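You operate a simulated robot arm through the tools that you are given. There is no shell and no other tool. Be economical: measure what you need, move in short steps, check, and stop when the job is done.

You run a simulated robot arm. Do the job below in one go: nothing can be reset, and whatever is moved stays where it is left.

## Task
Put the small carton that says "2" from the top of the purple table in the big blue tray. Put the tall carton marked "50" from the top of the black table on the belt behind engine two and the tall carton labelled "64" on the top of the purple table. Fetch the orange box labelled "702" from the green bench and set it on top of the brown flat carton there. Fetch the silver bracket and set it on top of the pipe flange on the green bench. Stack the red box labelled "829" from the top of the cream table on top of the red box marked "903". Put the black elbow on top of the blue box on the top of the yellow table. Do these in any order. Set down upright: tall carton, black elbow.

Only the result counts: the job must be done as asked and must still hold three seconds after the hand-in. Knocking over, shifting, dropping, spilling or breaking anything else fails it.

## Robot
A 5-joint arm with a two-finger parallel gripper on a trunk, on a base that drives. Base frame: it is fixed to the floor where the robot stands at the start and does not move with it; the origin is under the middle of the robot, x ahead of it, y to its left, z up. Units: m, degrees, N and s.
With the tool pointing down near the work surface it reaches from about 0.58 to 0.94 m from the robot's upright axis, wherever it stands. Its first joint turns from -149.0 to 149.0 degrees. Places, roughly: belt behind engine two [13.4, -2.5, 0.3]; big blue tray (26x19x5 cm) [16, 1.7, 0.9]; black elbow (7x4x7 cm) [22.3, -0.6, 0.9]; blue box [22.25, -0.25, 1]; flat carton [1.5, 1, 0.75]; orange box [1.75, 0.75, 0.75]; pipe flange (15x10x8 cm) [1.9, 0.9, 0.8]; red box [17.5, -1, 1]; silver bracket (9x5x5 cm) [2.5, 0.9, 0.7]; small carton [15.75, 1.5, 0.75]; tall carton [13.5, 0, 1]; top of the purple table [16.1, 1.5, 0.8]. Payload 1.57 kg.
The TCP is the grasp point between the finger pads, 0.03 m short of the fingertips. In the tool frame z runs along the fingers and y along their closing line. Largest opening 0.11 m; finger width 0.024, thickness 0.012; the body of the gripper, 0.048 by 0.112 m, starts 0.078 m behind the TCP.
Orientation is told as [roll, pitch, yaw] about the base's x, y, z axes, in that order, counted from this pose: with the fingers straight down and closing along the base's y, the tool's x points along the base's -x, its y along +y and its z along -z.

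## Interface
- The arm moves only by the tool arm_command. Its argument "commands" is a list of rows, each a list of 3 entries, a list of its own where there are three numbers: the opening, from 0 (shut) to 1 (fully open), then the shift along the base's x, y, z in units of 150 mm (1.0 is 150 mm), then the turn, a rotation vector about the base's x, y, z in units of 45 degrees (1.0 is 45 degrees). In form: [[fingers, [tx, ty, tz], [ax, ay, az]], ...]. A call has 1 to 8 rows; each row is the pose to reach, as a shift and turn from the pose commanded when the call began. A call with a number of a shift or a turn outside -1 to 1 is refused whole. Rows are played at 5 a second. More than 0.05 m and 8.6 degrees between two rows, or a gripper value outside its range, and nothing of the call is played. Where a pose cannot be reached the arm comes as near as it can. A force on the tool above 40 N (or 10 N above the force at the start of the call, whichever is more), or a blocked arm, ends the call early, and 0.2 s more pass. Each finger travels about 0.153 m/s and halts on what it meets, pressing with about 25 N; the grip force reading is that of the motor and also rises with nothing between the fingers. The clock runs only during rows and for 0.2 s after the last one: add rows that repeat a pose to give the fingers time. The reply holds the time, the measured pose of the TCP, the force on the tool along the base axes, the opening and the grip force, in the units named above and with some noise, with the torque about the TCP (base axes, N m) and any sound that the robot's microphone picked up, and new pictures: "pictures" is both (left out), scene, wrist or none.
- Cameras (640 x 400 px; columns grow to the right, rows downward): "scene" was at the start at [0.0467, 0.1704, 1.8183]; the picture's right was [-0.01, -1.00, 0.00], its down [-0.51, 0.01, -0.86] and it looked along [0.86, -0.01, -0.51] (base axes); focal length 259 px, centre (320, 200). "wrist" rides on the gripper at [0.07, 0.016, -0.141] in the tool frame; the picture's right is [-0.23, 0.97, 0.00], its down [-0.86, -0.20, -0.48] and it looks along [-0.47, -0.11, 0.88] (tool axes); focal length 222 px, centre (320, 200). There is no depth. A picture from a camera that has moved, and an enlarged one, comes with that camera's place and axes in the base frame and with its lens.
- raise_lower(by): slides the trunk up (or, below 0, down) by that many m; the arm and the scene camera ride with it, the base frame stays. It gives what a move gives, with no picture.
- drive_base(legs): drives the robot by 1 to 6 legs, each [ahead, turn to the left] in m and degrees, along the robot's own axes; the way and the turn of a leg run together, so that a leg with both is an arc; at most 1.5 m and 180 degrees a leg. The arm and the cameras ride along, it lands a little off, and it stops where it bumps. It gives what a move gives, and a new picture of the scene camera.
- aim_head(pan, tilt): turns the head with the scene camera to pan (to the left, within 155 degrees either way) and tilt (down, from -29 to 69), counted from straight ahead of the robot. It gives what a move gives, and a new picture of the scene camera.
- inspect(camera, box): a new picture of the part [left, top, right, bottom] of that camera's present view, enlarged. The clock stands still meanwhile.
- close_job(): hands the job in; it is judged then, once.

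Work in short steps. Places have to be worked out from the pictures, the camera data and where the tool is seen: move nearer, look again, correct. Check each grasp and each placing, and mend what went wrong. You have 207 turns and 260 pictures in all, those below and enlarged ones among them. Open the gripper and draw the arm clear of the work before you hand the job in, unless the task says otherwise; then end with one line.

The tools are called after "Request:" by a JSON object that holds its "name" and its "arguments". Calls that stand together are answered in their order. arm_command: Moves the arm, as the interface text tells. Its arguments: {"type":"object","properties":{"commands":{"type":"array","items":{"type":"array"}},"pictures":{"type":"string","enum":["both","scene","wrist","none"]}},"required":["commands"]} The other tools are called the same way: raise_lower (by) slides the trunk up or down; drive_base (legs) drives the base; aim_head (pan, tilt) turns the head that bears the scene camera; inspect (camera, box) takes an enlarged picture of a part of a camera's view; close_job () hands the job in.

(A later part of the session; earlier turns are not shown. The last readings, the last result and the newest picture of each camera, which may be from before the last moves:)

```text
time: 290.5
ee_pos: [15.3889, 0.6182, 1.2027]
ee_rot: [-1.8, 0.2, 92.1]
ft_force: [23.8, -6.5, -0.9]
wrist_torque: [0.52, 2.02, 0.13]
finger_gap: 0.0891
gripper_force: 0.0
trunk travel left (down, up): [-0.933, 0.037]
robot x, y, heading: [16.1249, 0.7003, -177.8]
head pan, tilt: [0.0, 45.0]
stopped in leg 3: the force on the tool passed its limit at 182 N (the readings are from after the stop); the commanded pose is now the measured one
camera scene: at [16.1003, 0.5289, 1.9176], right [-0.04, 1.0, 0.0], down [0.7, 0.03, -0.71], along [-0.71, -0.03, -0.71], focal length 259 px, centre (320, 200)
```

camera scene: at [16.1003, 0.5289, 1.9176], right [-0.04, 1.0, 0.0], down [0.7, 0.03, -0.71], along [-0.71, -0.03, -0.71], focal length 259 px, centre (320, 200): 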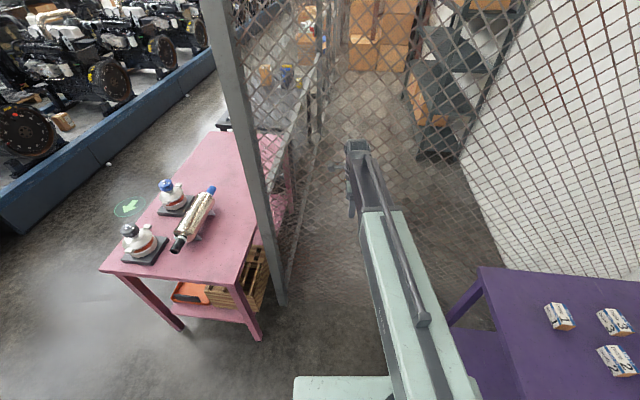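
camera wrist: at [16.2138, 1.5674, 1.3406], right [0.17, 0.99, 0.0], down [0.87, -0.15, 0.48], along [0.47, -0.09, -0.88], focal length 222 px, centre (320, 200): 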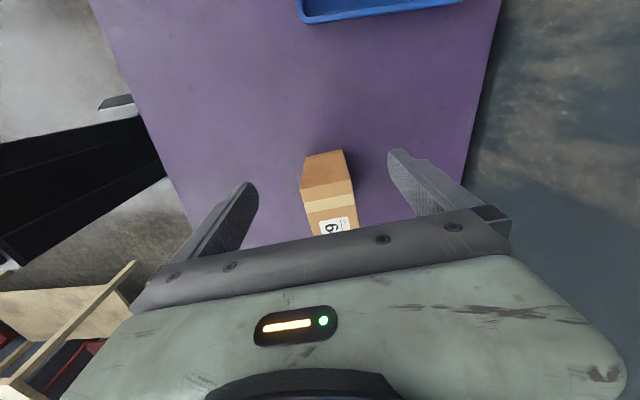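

The fingers touched the fence panel that crosses here, which is a fixed structure. This x is already good enough, so I back off slightly and turn to the table.

Request:
{"name": "drive_base", "arguments": {"legs": [[-0.06, 0], [0, -92], [0.1, 0]]}}

Request:
{"name": "inspect", "arguments": {"camera": "wrist", "box": [0, 0, 640, 400]}}

```text
time: 296.1
ee_pos: [16.1203, 1.5491, 1.1985]
ee_rot: [-1.9, 0.1, 0.7]
ft_force: [-0.9, 0.4, -0.4]
wrist_torque: [-0.05, -0.07, -0.01]
finger_gap: 0.1098
gripper_force: 0.1
trunk travel left (down, up): [-0.933, 0.037]
robot x, y, heading: [16.1616, 0.8039, 90.1]
head pan, tilt: [0.0, 45.0]
camera scene: at [15.9925, 0.8474, 1.9174], right [1.0, 0.0, 0.0], down [0.0, -0.71, -0.71], along [0.0, 0.71, -0.71], focal length 259 px, centre (320, 200)
```

scene: 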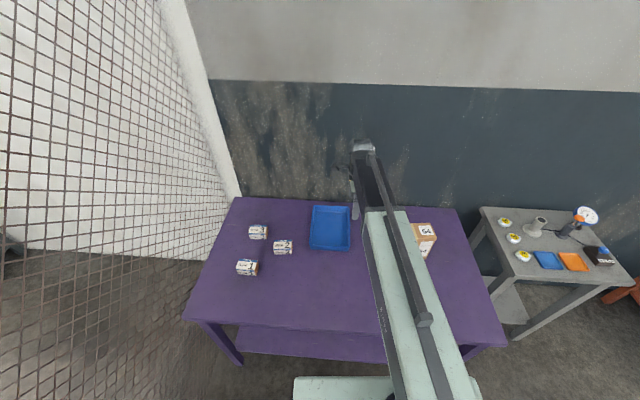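

```text
1.00 times, centred on (320, 200) of wrist (not enlarged: the box is as wide or as high as the picture)
camera zoom: at [16.0512, 1.5693, 1.3386], right [0.21, 0.98, -0.03], down [0.86, -0.17, 0.48], along [0.47, -0.13, -0.88], focal length 222 px, centre (320, 200)
```

zoom: 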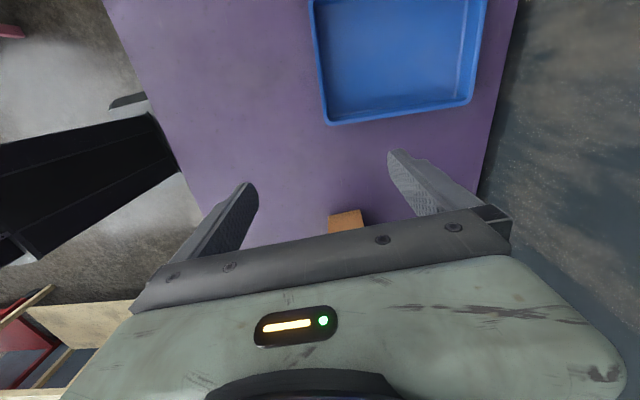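

The tool has a small tilt, which I correct while swinging over carton 2.

Request:
{"name": "arm_command", "arguments": {"commands": [[1, [-0.25, 0, 0], [0.02, 0, 0]], [1, [-0.5, 0, 0], [0.04, 0, 0]], [1, [-0.75, 0.05, 0], [0.04, 0, 0]], [1, [-1, 0.1, 0], [0.04, 0, 0]]], "pictures": "none"}}

Request:
{"name": "arm_command", "arguments": {"commands": [[1, [-0.25, 0.05, 0], [0, 0, 0]], [1, [-0.5, 0.1, 0], [0, 0, 0]], [1, [-0.75, 0.13, 0], [0, 0, 0]], [1, [-1, 0.15, 0], [0, 0, 0]]], "pictures": "none"}}

Request:
{"name": "raise_lower", "arguments": {"by": -0.2}}

Request:
{"name": "inspect", "arguments": {"camera": "wrist", "box": [160, 0, 480, 200]}}

```text
time: 297.1
ee_pos: [15.9691, 1.5598, 1.1996]
ee_rot: [0.1, 0.0, 0.7]
ft_force: [-0.3, 0.2, 0.0]
wrist_torque: [-0.01, 0.02, 0.0]
finger_gap: 0.11
gripper_force: 0.0
trunk travel left (down, up): [-0.933, 0.037]
robot x, y, heading: [16.1616, 0.8031, 90.4]
head pan, tilt: [0.0, 45.0]
```

```text
time: 298.1
ee_pos: [15.8208, 1.5866, 1.2002]
ee_rot: [0.1, 0.1, 0.7]
ft_force: [-0.3, -0.4, 0.2]
wrist_torque: [0.04, -0.05, 0.0]
finger_gap: 0.1104
gripper_force: 0.0
trunk travel left (down, up): [-0.933, 0.037]
robot x, y, heading: [16.1598, 0.805, 90.1]
head pan, tilt: [0.0, 45.0]
```

```text
time: 300.2
ee_pos: [15.8204, 1.5845, 0.999]
ee_rot: [0.2, 0.1, 0.7]
ft_force: [-0.6, 0.2, -0.4]
wrist_torque: [0.01, 0.01, 0.0]
finger_gap: 0.1098
gripper_force: 0.2
trunk travel left (down, up): [-0.733, 0.237]
robot x, y, heading: [16.1647, 0.8042, 90.2]
head pan, tilt: [0.0, 45.0]
```

```text
2.00 times, centred on (320, 100) of wrist
camera zoom: at [15.7518, 1.5999, 1.1408], right [0.21, 0.98, 0.0], down [0.86, -0.19, 0.48], along [0.47, -0.1, -0.88], focal length 444 px, centre (320, 400)
```

zoom: 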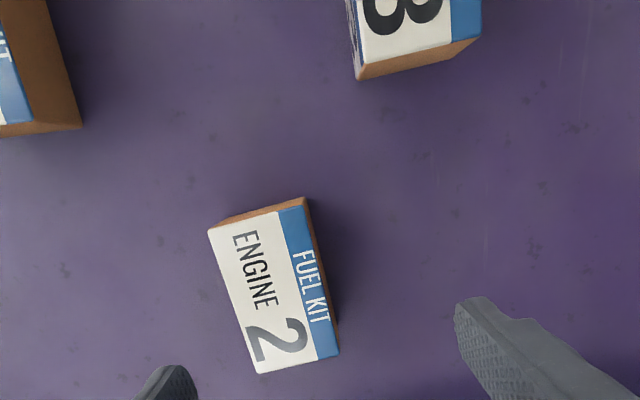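

Carton 2 centre ≈(15.821,1.56), square to the tool. I correct y, lower and check.

Request:
{"name": "arm_command", "arguments": {"commands": [[1, [0, -0.16, 0], [0, 0, 0]], [1, [0, -0.16, 0], [0, 0, 0]]], "pictures": "none"}}

Request:
{"name": "raise_lower", "arguments": {"by": -0.09}}

Request:
{"name": "inspect", "arguments": {"camera": "wrist", "box": [160, 50, 480, 250]}}

Request:
{"name": "inspect", "arguments": {"camera": "scene", "box": [220, 190, 380, 290]}}

```text
time: 300.8
ee_pos: [15.8215, 1.562, 1.0003]
ee_rot: [0.1, 0.1, 0.7]
ft_force: [-0.6, -0.3, 0.5]
wrist_torque: [0.03, 0.02, 0.0]
finger_gap: 0.1099
gripper_force: 0.0
trunk travel left (down, up): [-0.733, 0.237]
robot x, y, heading: [16.1601, 0.8024, 90.1]
head pan, tilt: [0.0, 45.0]
```

```text
time: 302.1
ee_pos: [15.8221, 1.562, 0.9098]
ee_rot: [0.1, 0.1, 0.8]
ft_force: [0.0, 0.0, -1.4]
wrist_torque: [-0.03, -0.01, -0.04]
finger_gap: 0.1101
gripper_force: 0.1
trunk travel left (down, up): [-0.643, 0.327]
robot x, y, heading: [16.1601, 0.8048, 90.3]
head pan, tilt: [0.0, 45.0]
```

```text
2.00 times, centred on (320, 150) of wrist
camera zoom: at [15.7525, 1.5759, 1.0508], right [0.21, 0.98, 0.0], down [0.86, -0.19, 0.48], along [0.47, -0.1, -0.88], focal length 444 px, centre (320, 300)
```

zoom: 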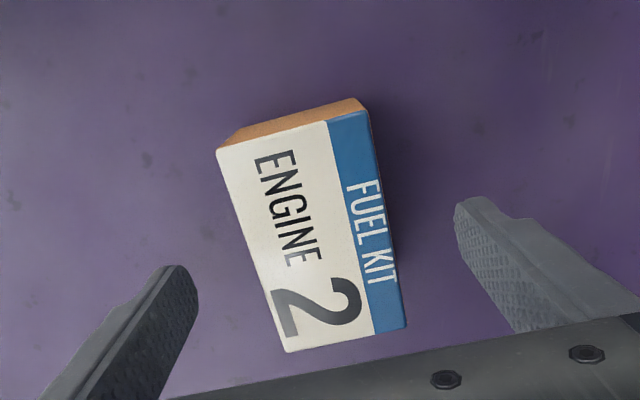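

```text
4.00 times, centred on (300, 240) of scene
camera zoom: at [15.9928, 0.8432, 1.6275], right [1.0, 0.0, 0.0], down [0.0, -0.71, -0.71], along [0.0, 0.71, -0.71], focal length 1035 px, centre (400, 40)
```

zoom: 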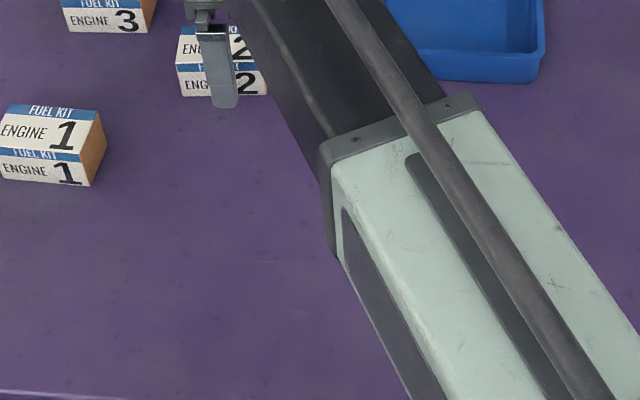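

Well centred. I lower 4 cm and close.

Request:
{"name": "raise_lower", "arguments": {"by": -0.04}}

Request:
{"name": "arm_command", "arguments": {"commands": [[0.7, [0, 0, 0], [0, 0, 0]], [0.3, [0, 0, 0], [0, 0, 0]], [0.3, [0, 0, 0], [0, 0, 0]], [0.3, [0, 0, 0], [0, 0, 0]]], "pictures": "none"}}

Request:
{"name": "raise_lower", "arguments": {"by": 0.15}}

Request:
{"name": "inspect", "arguments": {"camera": "wrist", "box": [0, 0, 640, 400]}}

```text
time: 302.7
ee_pos: [15.8217, 1.5588, 0.8795]
ee_rot: [0.0, 0.0, 0.8]
ft_force: [2.6, -8.8, 19.7]
wrist_torque: [0.37, -0.3, -0.05]
finger_gap: 0.1079
gripper_force: 0.1
trunk travel left (down, up): [-0.611, 0.359]
robot x, y, heading: [16.1606, 0.8047, 90.2]
head pan, tilt: [0.0, 45.0]
stopped: the force on the tool passed its limit at 328 N (the readings are from after the stop); the commanded pose is now the measured one
```

```text
time: 303.7
ee_pos: [15.8222, 1.5603, 0.8794]
ee_rot: [0.1, 0.2, 0.8]
ft_force: [-4.0, 3.7, 31.5]
wrist_torque: [-0.79, -0.13, 0.1]
finger_gap: 0.0518
gripper_force: 25.3
trunk travel left (down, up): [-0.611, 0.359]
robot x, y, heading: [16.1624, 0.8005, 90.3]
head pan, tilt: [0.0, 45.0]
```

```text
time: 305.5
ee_pos: [15.8217, 1.5618, 1.0279]
ee_rot: [0.1, 0.2, 0.7]
ft_force: [0.3, 0.4, -1.5]
wrist_torque: [0.05, -0.04, -0.01]
finger_gap: 0.0517
gripper_force: 25.2
trunk travel left (down, up): [-0.761, 0.209]
robot x, y, heading: [16.1601, 0.802, 90.4]
head pan, tilt: [0.0, 45.0]
```

```text
1.00 times, centred on (320, 200) of wrist (not enlarged: the box is as wide or as high as the picture)
camera zoom: at [15.7519, 1.5765, 1.1687], right [0.21, 0.98, 0.0], down [0.86, -0.19, 0.48], along [0.46, -0.1, -0.88], focal length 222 px, centre (320, 200)
```

zoom: 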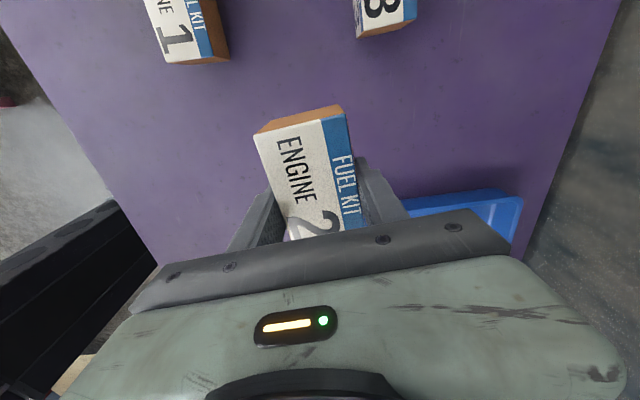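

The table top is at z≈0.85. Carton 2 is held at 5.2 cm. I carry it over the tray centre (16.045,1.69).

Request:
{"name": "arm_command", "arguments": {"commands": [[0.3, [0.25, 0.14, 0], [0, 0, 0]], [0.3, [0.5, 0.28, 0], [0, 0, 0]], [0.3, [0.75, 0.42, 0], [0, 0, 0]], [0.3, [1, 0.56, 0], [0, 0, 0]]], "pictures": "none"}}

Request:
{"name": "arm_command", "arguments": {"commands": [[0.3, [0.25, 0.15, 0], [0, 0, 0]], [0.3, [0.49, 0.29, 0], [0, 0, 0]], [0.3, [0.49, 0.29, 0], [0, 0, 0]]]}}

```text
time: 306.5
ee_pos: [15.9708, 1.6459, 1.0286]
ee_rot: [0.0, 0.2, 0.8]
ft_force: [0.4, -0.9, -2.3]
wrist_torque: [0.01, -0.06, -0.01]
finger_gap: 0.0517
gripper_force: 25.7
trunk travel left (down, up): [-0.761, 0.209]
robot x, y, heading: [16.1633, 0.8064, 90.0]
head pan, tilt: [0.0, 45.0]
```

```text
time: 307.3
ee_pos: [16.0436, 1.69, 1.0274]
ee_rot: [0.0, 0.2, 0.7]
ft_force: [-0.1, 0.2, -2.3]
wrist_torque: [-0.01, -0.02, -0.02]
finger_gap: 0.0515
gripper_force: 25.2
trunk travel left (down, up): [-0.761, 0.209]
robot x, y, heading: [16.161, 0.8023, 90.2]
head pan, tilt: [0.0, 45.0]
camera scene: at [15.993, 0.8437, 1.7457], right [1.0, 0.0, 0.0], down [0.0, -0.71, -0.71], along [0.0, 0.71, -0.71], focal length 259 px, centre (320, 200)
camera wrist: at [15.9754, 1.7039, 1.1689], right [0.21, 0.98, 0.0], down [0.86, -0.19, 0.48], along [0.46, -0.1, -0.88], focal length 222 px, centre (320, 200)
```

scene: 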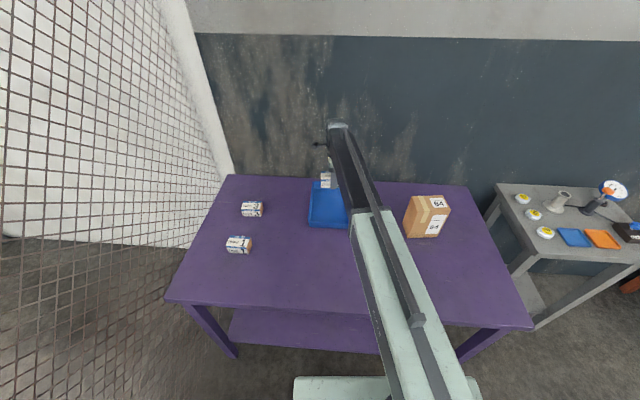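
wrist: 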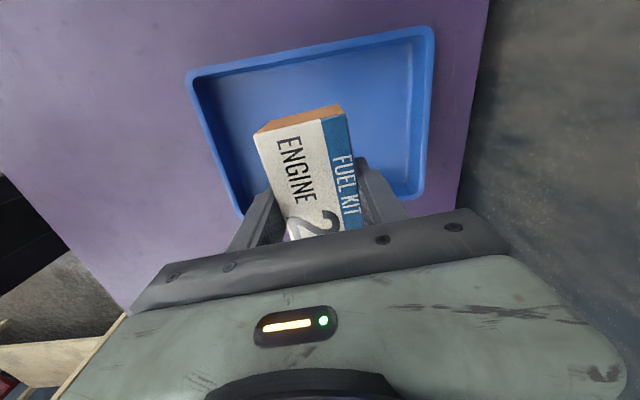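

Centred over the tray. I lower in steps.

Request:
{"name": "raise_lower", "arguments": {"by": -0.13}}

Request:
{"name": "raise_lower", "arguments": {"by": -0.008}}

```text
time: 308.9
ee_pos: [16.0442, 1.6901, 0.8995]
ee_rot: [0.0, 0.2, 0.7]
ft_force: [-1.0, -0.5, -1.9]
wrist_torque: [-0.01, 0.01, -0.01]
finger_gap: 0.052
gripper_force: 25.6
trunk travel left (down, up): [-0.631, 0.339]
robot x, y, heading: [16.161, 0.8066, 90.2]
head pan, tilt: [0.0, 45.0]
```

```text
time: 309.4
ee_pos: [16.044, 1.6887, 0.8904]
ee_rot: [-0.1, 0.1, 0.7]
ft_force: [-0.4, 0.2, -1.1]
wrist_torque: [0.01, 0.0, 0.0]
finger_gap: 0.0517
gripper_force: 24.7
trunk travel left (down, up): [-0.623, 0.347]
robot x, y, heading: [16.1603, 0.8084, 90.3]
head pan, tilt: [0.0, 45.0]
```

Not touching yet, so I take another small step.

Request:
{"name": "raise_lower", "arguments": {"by": -0.006}}

Request:
{"name": "arm_command", "arguments": {"commands": [[0.5, [0, 0, 0], [0, 0, 0]], [0.7, [0, 0, 0], [0, 0, 0]], [0.7, [0, 0, 0], [0, 0, 0]]], "pictures": "none"}}

Request:
{"name": "raise_lower", "arguments": {"by": 0.3}}

Request:
{"name": "inspect", "arguments": {"camera": "wrist", "box": [0, 0, 640, 400]}}

```text
time: 310.0
ee_pos: [16.0436, 1.6889, 0.8856]
ee_rot: [0.1, 0.3, 0.7]
ft_force: [-0.5, 7.3, 12.4]
wrist_torque: [-0.2, 0.05, -0.04]
finger_gap: 0.0518
gripper_force: 24.7
trunk travel left (down, up): [-0.617, 0.353]
robot x, y, heading: [16.1663, 0.8062, 90.0]
head pan, tilt: [0.0, 45.0]
```

```text
time: 310.8
ee_pos: [16.0441, 1.6876, 0.885]
ee_rot: [0.0, 0.1, 0.7]
ft_force: [-0.6, -2.6, 9.1]
wrist_torque: [0.03, -0.11, -0.05]
finger_gap: 0.076
gripper_force: 0.2
trunk travel left (down, up): [-0.617, 0.353]
robot x, y, heading: [16.1604, 0.81, 90.3]
head pan, tilt: [0.0, 45.0]
```

```text
time: 313.8
ee_pos: [16.0444, 1.69, 1.1844]
ee_rot: [0.1, 0.2, 0.7]
ft_force: [0.4, 0.4, 0.1]
wrist_torque: [0.0, 0.03, 0.0]
finger_gap: 0.0768
gripper_force: 0.2
trunk travel left (down, up): [-0.917, 0.053]
robot x, y, heading: [16.1616, 0.808, 90.1]
head pan, tilt: [0.0, 45.0]
```

```text
1.00 times, centred on (320, 200) of wrist (not enlarged: the box is as wide or as high as the picture)
camera zoom: at [15.9751, 1.7038, 1.3249], right [0.21, 0.98, 0.0], down [0.86, -0.19, 0.48], along [0.46, -0.1, -0.88], focal length 222 px, centre (320, 200)
```

zoom: 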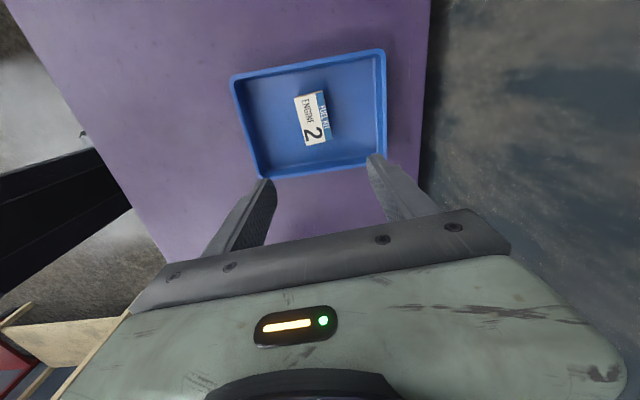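

Carton 2 lies in the tray. I retract, back out and turn to face the cream table.

Request:
{"name": "arm_command", "arguments": {"commands": [[0.7, [0.1, -0.3, 0], [0, 0, 0]], [0.7, [0.2, -0.6, 0], [0, 0, 0]], [0.7, [0.3, -0.9, 0], [0, 0, 0]]], "pictures": "none"}}

Request:
{"name": "drive_base", "arguments": {"legs": [[-0.8, 0], [-0.8, 0], [0, -90]]}}

Request:
{"name": "aim_head", "arguments": {"pan": 0, "tilt": 35}}

```text
time: 314.6
ee_pos: [16.088, 1.552, 1.1849]
ee_rot: [0.0, 0.2, 0.8]
ft_force: [-1.1, -0.5, -1.0]
wrist_torque: [0.0, 0.03, -0.03]
finger_gap: 0.077
gripper_force: 0.0
trunk travel left (down, up): [-0.917, 0.053]
robot x, y, heading: [16.1594, 0.8061, 90.1]
head pan, tilt: [0.0, 45.0]
```

```text
time: 326.5
ee_pos: [16.8939, -0.7289, 1.1832]
ee_rot: [-0.1, 0.3, -90.5]
ft_force: [0.2, 0.1, -0.7]
wrist_torque: [0.0, 0.02, -0.02]
finger_gap: 0.077
gripper_force: 0.1
trunk travel left (down, up): [-0.917, 0.053]
robot x, y, heading: [16.145, -0.7536, -0.3]
head pan, tilt: [0.0, 45.0]
camera scene: at [16.1868, -0.5837, 1.9017], right [-0.01, -1.0, 0.0], down [-0.71, 0.01, -0.71], along [0.71, -0.01, -0.71], focal length 259 px, centre (320, 200)
```

scene: 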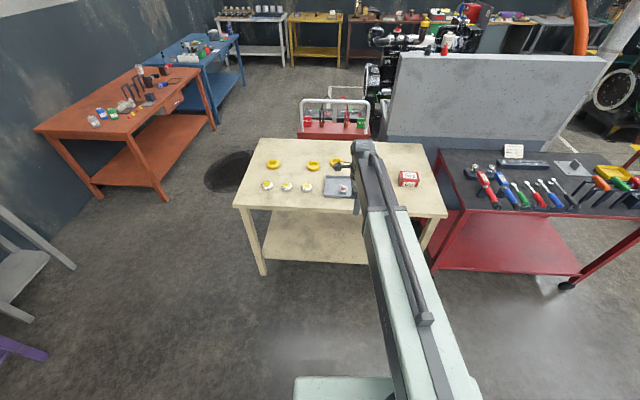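

```text
time: 327.2
ee_pos: [16.8944, -0.7268, 1.1846]
ee_rot: [0.0, 0.1, -90.6]
ft_force: [-0.2, 0.3, 0.5]
wrist_torque: [-0.04, 0.03, -0.02]
finger_gap: 0.0772
gripper_force: 0.0
trunk travel left (down, up): [-0.917, 0.053]
robot x, y, heading: [16.1446, -0.752, -0.4]
head pan, tilt: [0.0, 35.0]
camera scene: at [16.1922, -0.5818, 1.9163], right [-0.01, -1.0, 0.0], down [-0.57, 0.0, -0.82], along [0.82, -0.01, -0.57], focal length 259 px, centre (320, 200)
```

scene: 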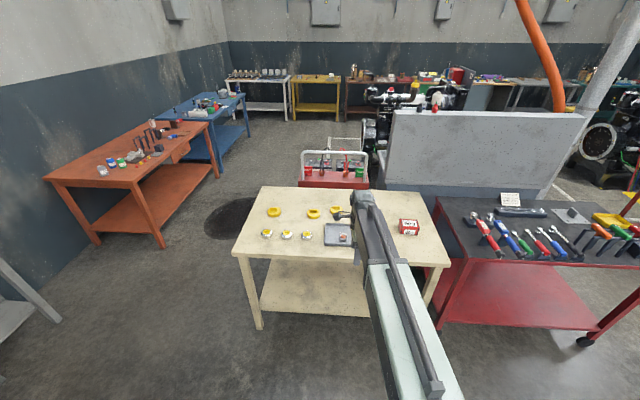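

One red box is visible and another is probably hidden by the arm. I enlarge, then swing the arm to uncover it.

Request:
{"name": "arm_command", "arguments": {"commands": [[1, [0, 0.3, 0], [0, 0, 0]], [1, [-0.05, 0.6, 0], [0, 0, 0]], [1, [-0.1, 0.9, 0], [0, 0, 0]]], "pictures": "none"}}

Request:
{"name": "arm_command", "arguments": {"commands": [[1, [0, 0.3, 0], [0, 0, 0]], [1, [-0.05, 0.6, 0], [0, 0, 0]], [1, [-0.1, 0.9, 0], [0, 0, 0]]], "pictures": "none"}}

Request:
{"name": "inspect", "arguments": {"camera": "scene", "box": [320, 180, 448, 270]}}

Request:
{"name": "inspect", "arguments": {"camera": "scene", "box": [140, 60, 460, 200]}}

```text
time: 328.1
ee_pos: [16.8781, -0.5927, 1.1838]
ee_rot: [0.1, 0.2, -90.4]
ft_force: [0.0, -0.4, 0.1]
wrist_torque: [0.04, -0.02, 0.03]
finger_gap: 0.11
gripper_force: 0.1
trunk travel left (down, up): [-0.917, 0.053]
robot x, y, heading: [16.146, -0.755, -0.6]
head pan, tilt: [0.0, 35.0]
```

```text
time: 328.9
ee_pos: [16.8629, -0.4571, 1.1848]
ee_rot: [0.0, 0.2, -90.4]
ft_force: [0.8, -0.5, -0.5]
wrist_torque: [-0.03, 0.0, 0.01]
finger_gap: 0.11
gripper_force: 0.0
trunk travel left (down, up): [-0.917, 0.053]
robot x, y, heading: [16.1453, -0.7539, -0.2]
head pan, tilt: [0.0, 35.0]
```

```text
4.44 times, centred on (384, 225) of scene
camera zoom: at [16.192, -0.5827, 1.9164], right [-0.01, -1.0, 0.0], down [-0.57, 0.0, -0.82], along [0.82, -0.01, -0.57], focal length 1150 px, centre (36, 89)
```

zoom: 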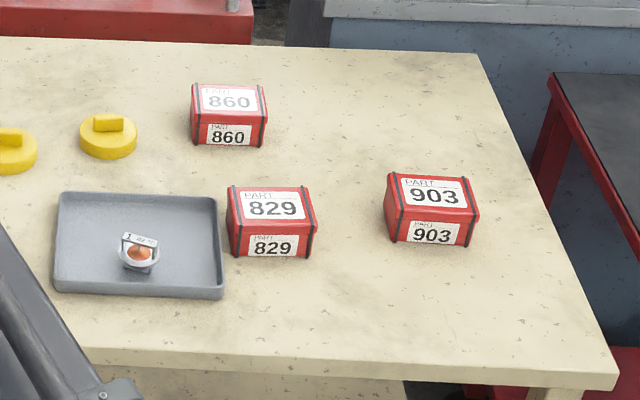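

```text
2.00 times, centred on (300, 130) of scene
camera zoom: at [16.192, -0.5827, 1.9164], right [-0.01, -1.0, 0.0], down [-0.57, 0.0, -0.82], along [0.82, -0.01, -0.57], focal length 518 px, centre (360, 340)
```

zoom: 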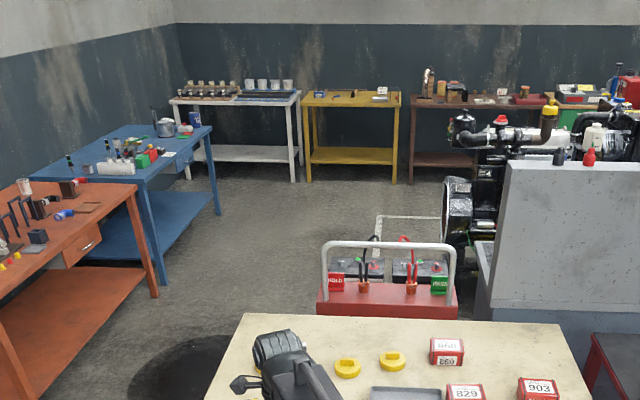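

829 ≈(17.385,−0.92) and 903 ≈(17.41,−1.14), with 860 behind them. I drive up to the cream table and swing over 829.

Request:
{"name": "drive_base", "arguments": {"legs": [[0.54, 0]]}}

Request:
{"name": "arm_command", "arguments": {"commands": [[1, [0, -0.3, 0], [0, 0, 0]], [1, [0, -0.6, 0], [0, 0, 0]], [1, [0, -0.9, 0], [0, 0, 0]], [1, [0, -1, 0], [0, 0, 0]]], "pictures": "none"}}

Request:
{"name": "arm_command", "arguments": {"commands": [[1, [0, -0.3, 0], [0, 0, 0]], [1, [0, -0.6, 0], [0, 0, 0]], [1, [0, -0.9, 0], [0, 0, 0]], [1, [0, -1, 0], [0, 0, 0]]], "pictures": "none"}}

Request:
{"name": "arm_command", "arguments": {"commands": [[1, [0, -0.3, 0], [0, 0, 0]], [1, [0, -0.6, 0], [0, 0, 0]], [1, [0, -0.9, 0], [0, 0, 0]], [1, [0, -1, 0], [0, 0, 0]]]}}

```text
time: 332.0
ee_pos: [17.4148, -0.4582, 1.1841]
ee_rot: [0.0, 0.2, -90.2]
ft_force: [-0.7, -0.6, 0.3]
wrist_torque: [0.01, -0.01, 0.04]
finger_gap: 0.11
gripper_force: 0.0
trunk travel left (down, up): [-0.917, 0.053]
robot x, y, heading: [16.6978, -0.7591, -0.4]
head pan, tilt: [0.0, 35.0]
camera scene: at [16.7444, -0.5866, 1.9164], right [0.0, -1.0, 0.0], down [-0.57, 0.0, -0.82], along [0.82, 0.0, -0.57], focal length 259 px, centre (320, 200)
```

scene: 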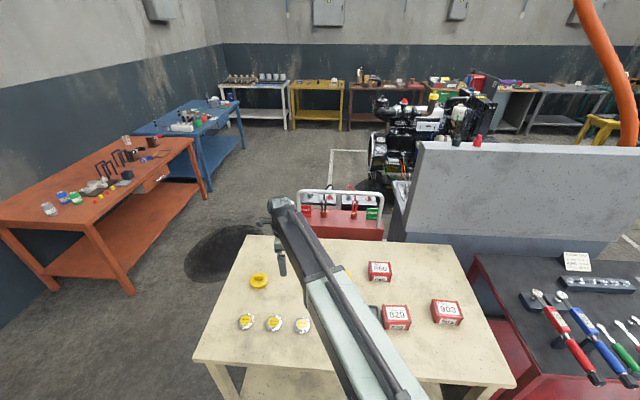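

```text
time: 333.0
ee_pos: [17.4134, -0.6085, 1.1845]
ee_rot: [0.1, 0.2, -90.3]
ft_force: [0.4, -0.3, -0.3]
wrist_torque: [-0.01, 0.02, 0.0]
finger_gap: 0.1102
gripper_force: 0.1
trunk travel left (down, up): [-0.917, 0.053]
robot x, y, heading: [16.698, -0.756, 0.0]
head pan, tilt: [0.0, 35.0]
```

```text
time: 334.0
ee_pos: [17.4144, -0.7592, 1.1833]
ee_rot: [0.0, 0.1, -90.3]
ft_force: [0.0, -1.1, -0.2]
wrist_torque: [0.01, -0.02, 0.0]
finger_gap: 0.1102
gripper_force: 0.0
trunk travel left (down, up): [-0.917, 0.053]
robot x, y, heading: [16.6947, -0.7567, -0.3]
head pan, tilt: [0.0, 35.0]
```

```text
time: 335.0
ee_pos: [17.4157, -0.9079, 1.1846]
ee_rot: [0.0, 0.2, -90.3]
ft_force: [0.1, 0.1, 0.2]
wrist_torque: [-0.01, -0.04, 0.0]
finger_gap: 0.1099
gripper_force: 0.2
trunk travel left (down, up): [-0.917, 0.053]
robot x, y, heading: [16.7009, -0.7603, -0.1]
head pan, tilt: [0.0, 35.0]
camera scene: at [16.7437, -0.5871, 1.9165], right [0.0, -1.0, 0.0], down [-0.57, 0.0, -0.82], along [0.82, 0.0, -0.57], focal length 259 px, centre (320, 200)
camera wrist: at [17.4335, -0.8393, 1.325], right [0.97, -0.23, 0.0], down [-0.2, -0.86, 0.48], along [-0.11, -0.46, -0.88], focal length 222 px, centre (320, 200)
```

scene: 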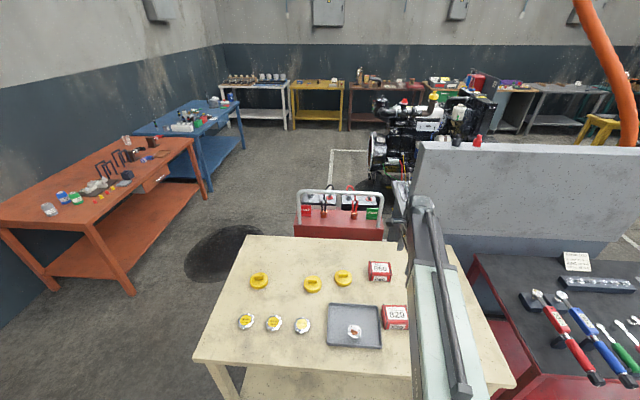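
wrist: 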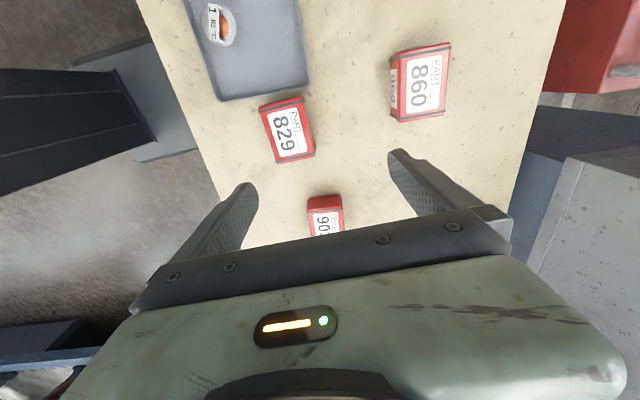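

829 measures ≈(17.358,−0.904). I move over it, lower and re-measure.

Request:
{"name": "arm_command", "arguments": {"commands": [[1, [-0.2, 0.0, 0], [0, 0, 0]], [1, [-0.37, 0.02, 0], [0, 0, 0]], [1, [-0.37, 0.02, 0], [0, 0, 0]]], "pictures": "none"}}

Request:
{"name": "raise_lower", "arguments": {"by": -0.18}}

Request:
{"name": "inspect", "arguments": {"camera": "wrist", "box": [160, 0, 480, 200]}}

```text
time: 335.8
ee_pos: [17.3611, -0.9028, 1.184]
ee_rot: [0.0, 0.2, -90.2]
ft_force: [-0.3, -0.2, -0.3]
wrist_torque: [-0.01, -0.01, 0.0]
finger_gap: 0.1101
gripper_force: 0.0
trunk travel left (down, up): [-0.917, 0.053]
robot x, y, heading: [16.6996, -0.7538, -0.1]
head pan, tilt: [0.0, 35.0]
```

```text
time: 337.8
ee_pos: [17.3615, -0.9047, 1.0042]
ee_rot: [0.0, 0.2, -90.2]
ft_force: [-0.1, 0.2, -0.7]
wrist_torque: [0.01, 0.0, -0.01]
finger_gap: 0.1101
gripper_force: 0.0
trunk travel left (down, up): [-0.737, 0.233]
robot x, y, heading: [16.6983, -0.7583, -0.1]
head pan, tilt: [0.0, 35.0]
```

```text
2.00 times, centred on (320, 100) of wrist
camera zoom: at [17.3786, -0.8358, 1.1451], right [0.97, -0.23, 0.0], down [-0.2, -0.86, 0.48], along [-0.11, -0.46, -0.88], focal length 444 px, centre (320, 400)
```

zoom: 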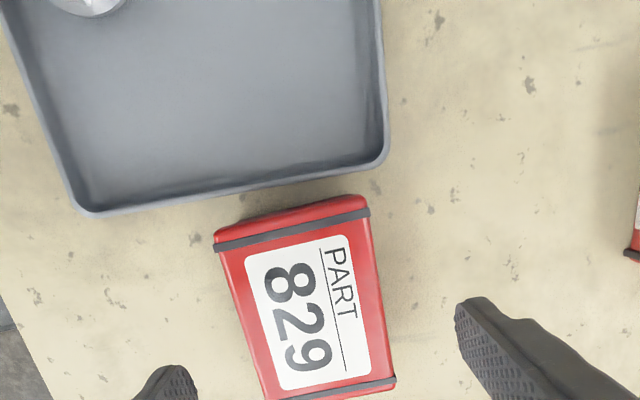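

The centre is ≈(17.356,−0.907), aligned. I lower stepwise and grip.

Request:
{"name": "arm_command", "arguments": {"commands": [[1, [-0.035, -0.015, 0], [0, 0, 0]], [1, [-0.035, -0.015, 0], [0, 0, 0]]], "pictures": "none"}}

Request:
{"name": "raise_lower", "arguments": {"by": -0.105}}

Request:
{"name": "raise_lower", "arguments": {"by": -0.01}}

Request:
{"name": "arm_command", "arguments": {"commands": [[0.8, [0, 0, 0], [0, 0, 0]], [0.5, [0, 0, 0], [0, 0, 0]], [0.5, [0, 0, 0], [0, 0, 0]], [0.5, [0, 0, 0], [0, 0, 0]]], "pictures": "wrist"}}

```text
time: 338.4
ee_pos: [17.3567, -0.9061, 1.0051]
ee_rot: [0.0, 0.3, -90.3]
ft_force: [-0.2, 0.0, -0.5]
wrist_torque: [0.0, 0.03, -0.03]
finger_gap: 0.1099
gripper_force: 0.1
trunk travel left (down, up): [-0.737, 0.233]
robot x, y, heading: [16.7015, -0.7548, -0.2]
head pan, tilt: [0.0, 35.0]
```

```text
time: 339.8
ee_pos: [17.3566, -0.9062, 0.9003]
ee_rot: [0.0, 0.2, -90.4]
ft_force: [-0.7, 0.7, -0.1]
wrist_torque: [-0.01, -0.01, 0.03]
finger_gap: 0.1097
gripper_force: 0.1
trunk travel left (down, up): [-0.632, 0.338]
robot x, y, heading: [16.6987, -0.7607, -0.2]
head pan, tilt: [0.0, 35.0]
```

```text
time: 340.4
ee_pos: [17.3562, -0.9054, 0.8894]
ee_rot: [-0.1, 0.2, -90.3]
ft_force: [0.0, -0.2, -0.7]
wrist_torque: [-0.01, 0.03, -0.03]
finger_gap: 0.1101
gripper_force: 0.2
trunk travel left (down, up): [-0.622, 0.348]
robot x, y, heading: [16.6979, -0.7588, -0.0]
head pan, tilt: [0.0, 35.0]
```

```text
time: 341.4
ee_pos: [17.356, -0.9063, 0.8895]
ee_rot: [0.0, 0.3, -90.3]
ft_force: [0.1, 0.1, 1.1]
wrist_torque: [-0.05, 0.2, -0.06]
finger_gap: 0.08
gripper_force: 25.5
trunk travel left (down, up): [-0.622, 0.348]
robot x, y, heading: [16.6982, -0.7539, -0.4]
head pan, tilt: [0.0, 35.0]
camera wrist: at [17.3735, -0.8375, 1.03], right [0.97, -0.23, 0.0], down [-0.2, -0.86, 0.48], along [-0.11, -0.46, -0.88], focal length 222 px, centre (320, 200)
```

wrist: 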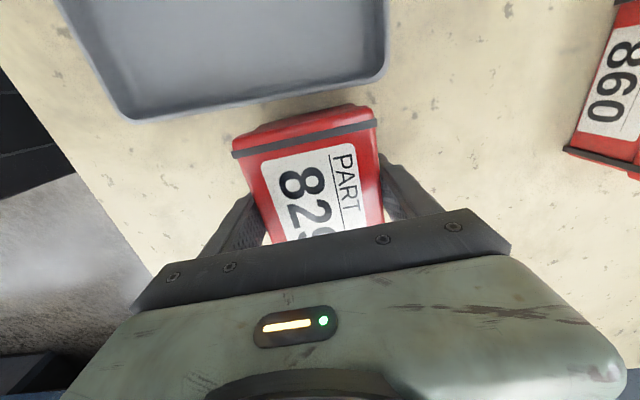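

Gripped at 8.0 cm. I lift and move towards 903.

Request:
{"name": "raise_lower", "arguments": {"by": 0.16}}

Request:
{"name": "arm_command", "arguments": {"commands": [[0.5, [0.04, -0.25, 0], [0, 0, 0]], [0.5, [0.08, -0.5, 0], [0, 0, 0]], [0.5, [0.1, -0.7, 0], [0, 0, 0]], [0.5, [0.1, -0.7, 0], [0, 0, 0]]]}}

Request:
{"name": "inspect", "arguments": {"camera": "scene", "box": [360, 250, 488, 350]}}

```text
time: 343.2
ee_pos: [17.3579, -0.9058, 1.0484]
ee_rot: [0.0, 0.2, -90.2]
ft_force: [-1.0, -0.4, -4.0]
wrist_torque: [0.02, 0.01, 0.0]
finger_gap: 0.0798
gripper_force: 25.7
trunk travel left (down, up): [-0.782, 0.188]
robot x, y, heading: [16.6968, -0.7607, -0.1]
head pan, tilt: [0.0, 35.0]
```

```text
time: 344.2
ee_pos: [17.3708, -1.0114, 1.0498]
ee_rot: [0.0, 0.3, -90.3]
ft_force: [0.5, 0.3, -4.9]
wrist_torque: [0.02, -0.02, 0.01]
finger_gap: 0.0799
gripper_force: 24.9
trunk travel left (down, up): [-0.782, 0.188]
robot x, y, heading: [16.6991, -0.7586, 0.1]
head pan, tilt: [0.0, 35.0]
camera scene: at [16.7442, -0.5871, 1.7815], right [0.0, -1.0, 0.0], down [-0.57, 0.0, -0.82], along [0.82, 0.0, -0.57], focal length 259 px, centre (320, 200)
camera wrist: at [17.388, -0.9429, 1.1897], right [0.97, -0.23, 0.0], down [-0.2, -0.86, 0.48], along [-0.11, -0.46, -0.88], focal length 222 px, centre (320, 200)
```

scene: 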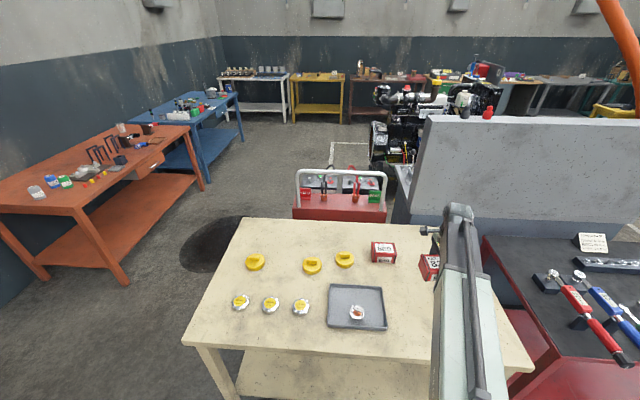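
wrist: 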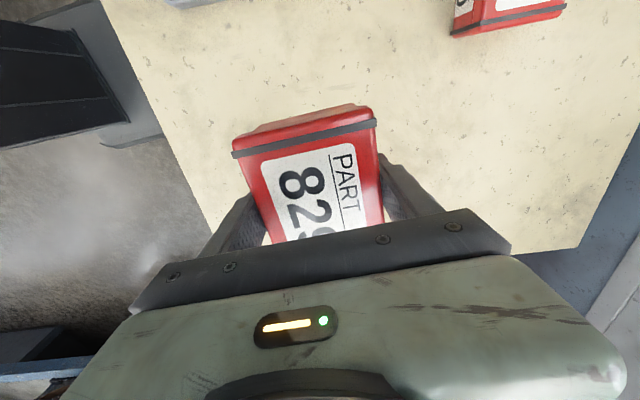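

```text
4.00 times, centred on (424, 300) of scene
camera zoom: at [16.7442, -0.5871, 1.7815], right [0.0, -1.0, 0.0], down [-0.57, 0.0, -0.82], along [0.82, 0.0, -0.57], focal length 1035 px, centre (-96, -200)
```

zoom: 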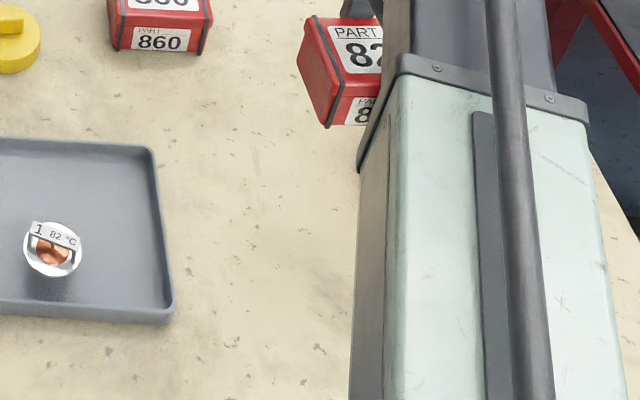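

903 is hidden beneath. From three earlier views I place it at (17.379,−1.127), which matches 829's known error. I move there and look for a residual offset.

Request:
{"name": "arm_command", "arguments": {"commands": [[0.5, [0.02, -0.25, 0], [0, 0, 0]], [0.5, [0.04, -0.5, 0], [0, 0, -0.03]], [0.5, [0.055, -0.77, 0], [0, 0, -0.05]], [0.5, [0.055, -0.77, 0], [0, 0, -0.05]]], "pictures": "wrist"}}

Request:
{"name": "aim_head", "arguments": {"pan": -15, "tilt": 45}}

```text
time: 345.2
ee_pos: [17.3797, -1.1269, 1.0505]
ee_rot: [0.0, 0.2, -92.5]
ft_force: [0.8, -0.1, -5.1]
wrist_torque: [0.06, -0.01, 0.0]
finger_gap: 0.0801
gripper_force: 25.5
trunk travel left (down, up): [-0.782, 0.188]
robot x, y, heading: [16.6978, -0.7575, -0.2]
head pan, tilt: [0.0, 35.0]
camera wrist: at [17.3999, -1.0594, 1.1897], right [0.96, -0.27, 0.0], down [-0.24, -0.85, 0.48], along [-0.13, -0.46, -0.88], focal length 222 px, centre (320, 200)
```

wrist: 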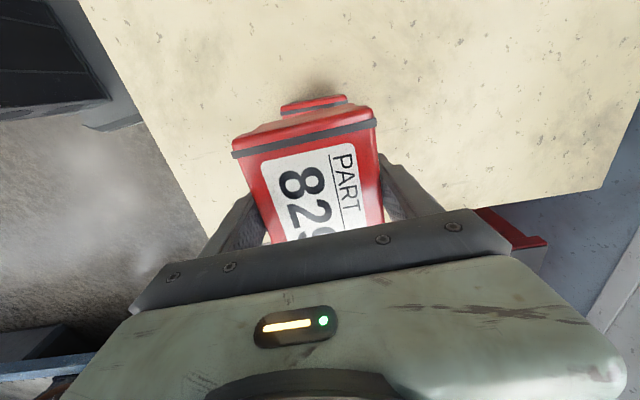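

```text
time: 346.0
ee_pos: [17.3809, -1.1252, 1.0488]
ee_rot: [0.1, 0.2, -92.6]
ft_force: [0.2, -0.6, -4.6]
wrist_torque: [0.0, -0.03, -0.01]
finger_gap: 0.0798
gripper_force: 25.0
trunk travel left (down, up): [-0.782, 0.188]
robot x, y, heading: [16.694, -0.754, -0.2]
head pan, tilt: [-15.0, 45.0]
camera scene: at [16.7347, -0.608, 1.7667], right [-0.26, -0.97, 0.0], down [-0.68, 0.18, -0.71], along [0.68, -0.18, -0.71], focal length 259 px, centre (320, 200)
```

scene: 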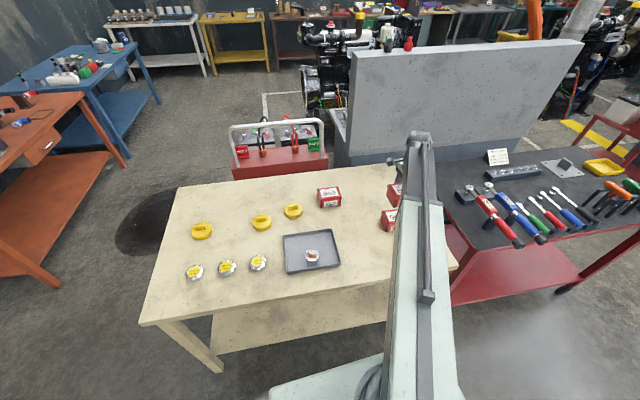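

The visible end of 903 confirms its centre ≈(17.384,−1.13). I nudge and lower to just above it.

Request:
{"name": "arm_command", "arguments": {"commands": [[0.5, [0.025, -0.02, 0], [0, 0, 0]], [0.5, [0.025, -0.02, 0], [0, 0, 0]]], "pictures": "none"}}

Request:
{"name": "raise_lower", "arguments": {"by": -0.085}}

Request:
{"name": "inspect", "arguments": {"camera": "scene", "box": [340, 160, 468, 260]}}

Request:
{"name": "inspect", "arguments": {"camera": "wrist", "box": [160, 50, 480, 250]}}

```text
time: 346.6
ee_pos: [17.3842, -1.1287, 1.0486]
ee_rot: [-0.1, 0.1, -92.5]
ft_force: [-0.2, 0.6, -5.1]
wrist_torque: [0.04, -0.01, -0.02]
finger_gap: 0.0798
gripper_force: 24.7
trunk travel left (down, up): [-0.782, 0.188]
robot x, y, heading: [16.702, -0.7595, -0.3]
head pan, tilt: [-15.0, 45.0]
```

```text
time: 347.8
ee_pos: [17.3838, -1.1295, 0.9642]
ee_rot: [0.0, 0.2, -92.6]
ft_force: [-0.5, 0.3, -4.7]
wrist_torque: [0.01, -0.01, -0.02]
finger_gap: 0.0801
gripper_force: 24.6
trunk travel left (down, up): [-0.697, 0.273]
robot x, y, heading: [16.6995, -0.7597, -0.3]
head pan, tilt: [-15.0, 45.0]
```

```text
4.00 times, centred on (404, 210) of scene
camera zoom: at [16.7346, -0.608, 1.6817], right [-0.26, -0.97, 0.0], down [-0.68, 0.18, -0.71], along [0.68, -0.18, -0.71], focal length 1035 px, centre (-16, 160)
```

zoom: 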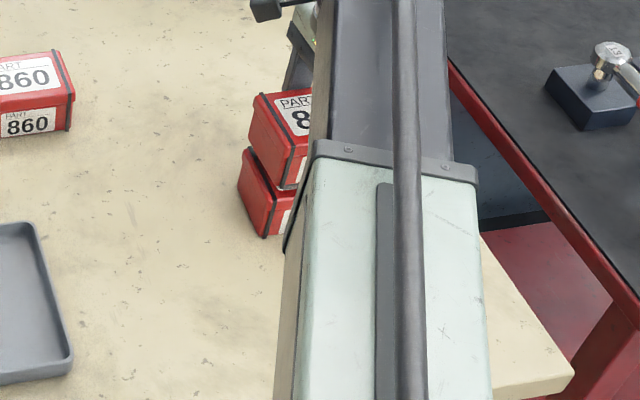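

```text
2.00 times, centred on (320, 150) of wrist
camera zoom: at [17.4036, -1.0621, 1.1048], right [0.96, -0.27, 0.0], down [-0.24, -0.85, 0.48], along [-0.13, -0.46, -0.88], focal length 444 px, centre (320, 300)
```

zoom: 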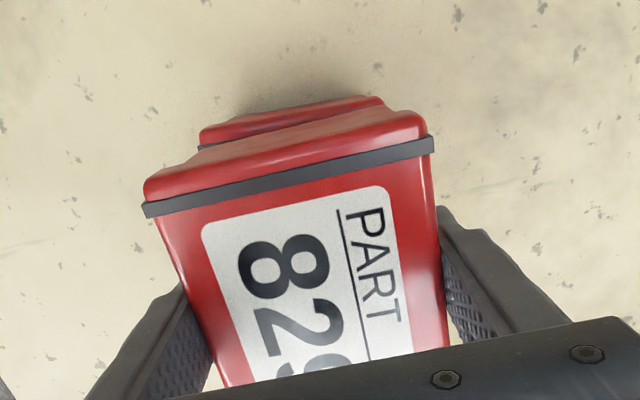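

The stack is aligned in both views. I lower in small steps to contact.

Request:
{"name": "raise_lower", "arguments": {"by": -0.012}}

Request:
{"name": "raise_lower", "arguments": {"by": -0.008}}

```text
time: 348.4
ee_pos: [17.383, -1.1298, 0.9527]
ee_rot: [0.0, 0.3, -92.6]
ft_force: [-1.6, 0.7, -4.8]
wrist_torque: [0.01, -0.01, 0.02]
finger_gap: 0.0798
gripper_force: 25.0
trunk travel left (down, up): [-0.685, 0.285]
robot x, y, heading: [16.6951, -0.7553, -0.0]
head pan, tilt: [-15.0, 45.0]
```

```text
time: 349.0
ee_pos: [17.3834, -1.1289, 0.9447]
ee_rot: [0.0, 0.2, -92.6]
ft_force: [0.6, 0.2, 13.9]
wrist_torque: [-0.07, -0.05, -0.04]
finger_gap: 0.0798
gripper_force: 25.1
trunk travel left (down, up): [-0.677, 0.293]
robot x, y, heading: [16.6997, -0.7591, -0.0]
head pan, tilt: [-15.0, 45.0]
```

Contact. I open and rise.

Request:
{"name": "arm_command", "arguments": {"commands": [[0.85, [0, 0, 0], [0, 0, 0]], [1, [0, 0, 0], [0, 0, 0]], [1, [0, 0, 0], [0, 0, 0]]], "pictures": "none"}}

Request:
{"name": "raise_lower", "arguments": {"by": 0.25}}

Request:
{"name": "arm_command", "arguments": {"commands": [[1, [-0.1, 0.3, 0], [0, 0, 0]], [1, [-0.2, 0.6, 0], [0, 0, 0]], [1, [-0.3, 0.9, 0], [0, 0, 0]], [1, [-0.3, 1, 0], [0, 0, 0]]], "pictures": "both"}}

```text
time: 349.8
ee_pos: [17.3842, -1.1297, 0.9443]
ee_rot: [-0.1, 0.2, -92.7]
ft_force: [0.0, 0.3, 0.4]
wrist_torque: [-0.03, -0.01, 0.01]
finger_gap: 0.1101
gripper_force: 0.1
trunk travel left (down, up): [-0.677, 0.293]
robot x, y, heading: [16.6962, -0.7588, -0.1]
head pan, tilt: [-15.0, 45.0]
```

```text
time: 352.3
ee_pos: [17.383, -1.129, 1.195]
ee_rot: [0.1, 0.2, -92.6]
ft_force: [0.7, -0.6, 0.1]
wrist_torque: [-0.01, -0.02, -0.02]
finger_gap: 0.1102
gripper_force: 0.1
trunk travel left (down, up): [-0.927, 0.043]
robot x, y, heading: [16.6968, -0.7612, 0.1]
head pan, tilt: [-15.0, 45.0]
```

```text
time: 353.3
ee_pos: [17.3385, -0.9813, 1.1942]
ee_rot: [0.1, 0.1, -92.7]
ft_force: [0.3, -0.4, 0.0]
wrist_torque: [0.01, 0.01, 0.02]
finger_gap: 0.1099
gripper_force: 0.0
trunk travel left (down, up): [-0.927, 0.043]
robot x, y, heading: [16.6966, -0.7611, -0.2]
head pan, tilt: [-15.0, 45.0]
camera scene: at [16.7343, -0.6074, 1.9116], right [-0.26, -0.97, 0.0], down [-0.68, 0.18, -0.71], along [0.68, -0.18, -0.71], focal length 259 px, centre (320, 200)
camera wrist: at [17.3586, -0.9123, 1.335], right [0.96, -0.27, 0.0], down [-0.24, -0.85, 0.48], along [-0.13, -0.46, -0.88], focal length 222 px, centre (320, 200)
```

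scene: 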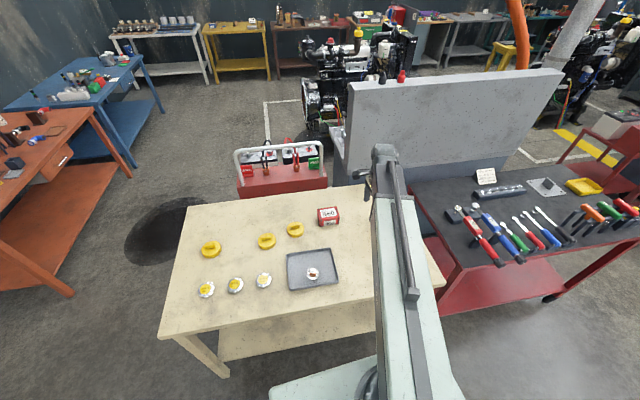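
wrist: 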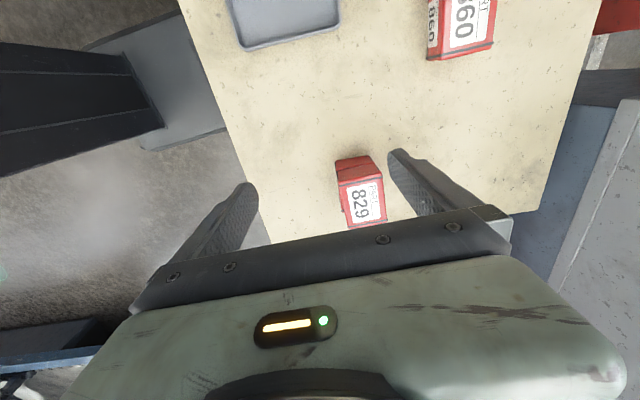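

829 sits on 903. Next is the yellow table at x≈22. I back away, pull the arm in and look along the corridor left of the cream table, including the dark floor spot.

Request:
{"name": "drive_base", "arguments": {"legs": [[-0.55, 0], [0, 50]]}}

Request:
{"name": "aim_head", "arguments": {"pan": -30, "tilt": 30}}

Request:
{"name": "inspect", "arguments": {"camera": "scene", "box": [160, 60, 480, 260]}}

```text
time: 358.8
ee_pos: [16.7242, -0.4058, 1.1937]
ee_rot: [0.1, 0.2, -42.2]
ft_force: [0.0, 1.0, -0.4]
wrist_torque: [-0.06, 0.01, 0.03]
finger_gap: 0.1101
gripper_force: 0.1
trunk travel left (down, up): [-0.927, 0.043]
robot x, y, heading: [16.1538, -0.7632, 50.0]
head pan, tilt: [-15.0, 45.0]
camera scene: at [16.0611, -0.639, 1.9115], right [0.57, -0.82, 0.0], down [-0.58, -0.41, -0.71], along [0.58, 0.41, -0.71], focal length 259 px, centre (320, 200)
```

scene: 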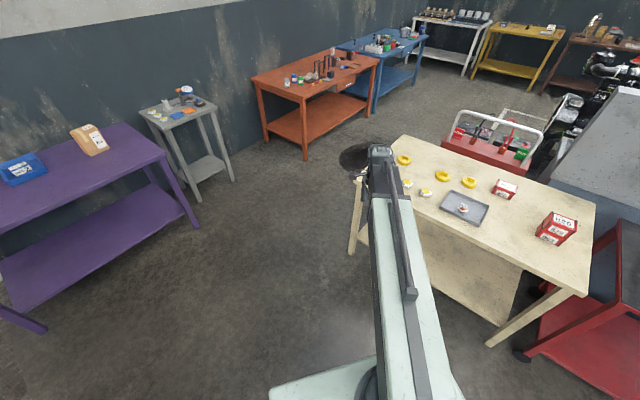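

```text
time: 359.6
ee_pos: [16.7246, -0.4077, 1.1946]
ee_rot: [0.0, 0.2, -42.3]
ft_force: [-0.6, -0.4, 0.0]
wrist_torque: [0.01, 0.02, 0.02]
finger_gap: 0.1099
gripper_force: 0.0
trunk travel left (down, up): [-0.927, 0.043]
robot x, y, heading: [16.1525, -0.7666, 49.9]
head pan, tilt: [-30.0, 30.0]
camera scene: at [16.0804, -0.6566, 1.9342], right [0.34, -0.94, 0.0], down [-0.47, -0.17, -0.87], along [0.81, 0.3, -0.5], focal length 259 px, centre (320, 200)
```

scene: 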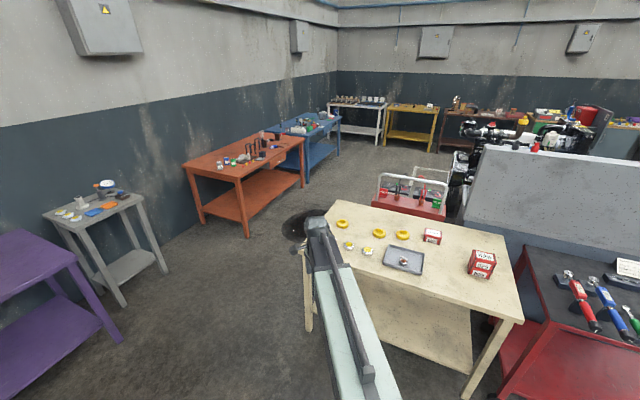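

```text
2.00 times, centred on (320, 160) of scene
camera zoom: at [16.0804, -0.6566, 1.9342], right [0.34, -0.94, 0.0], down [-0.47, -0.17, -0.87], along [0.81, 0.3, -0.5], focal length 518 px, centre (320, 280)
```

zoom: 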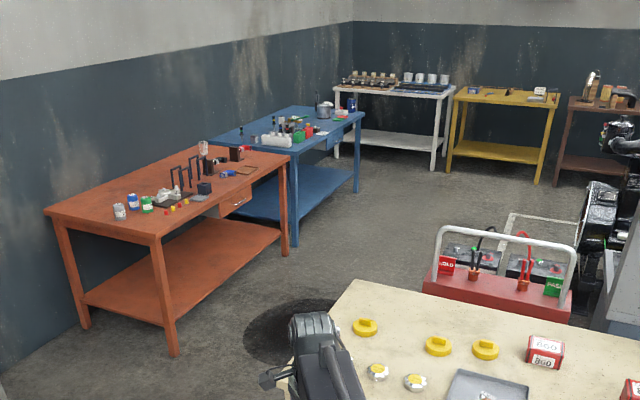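

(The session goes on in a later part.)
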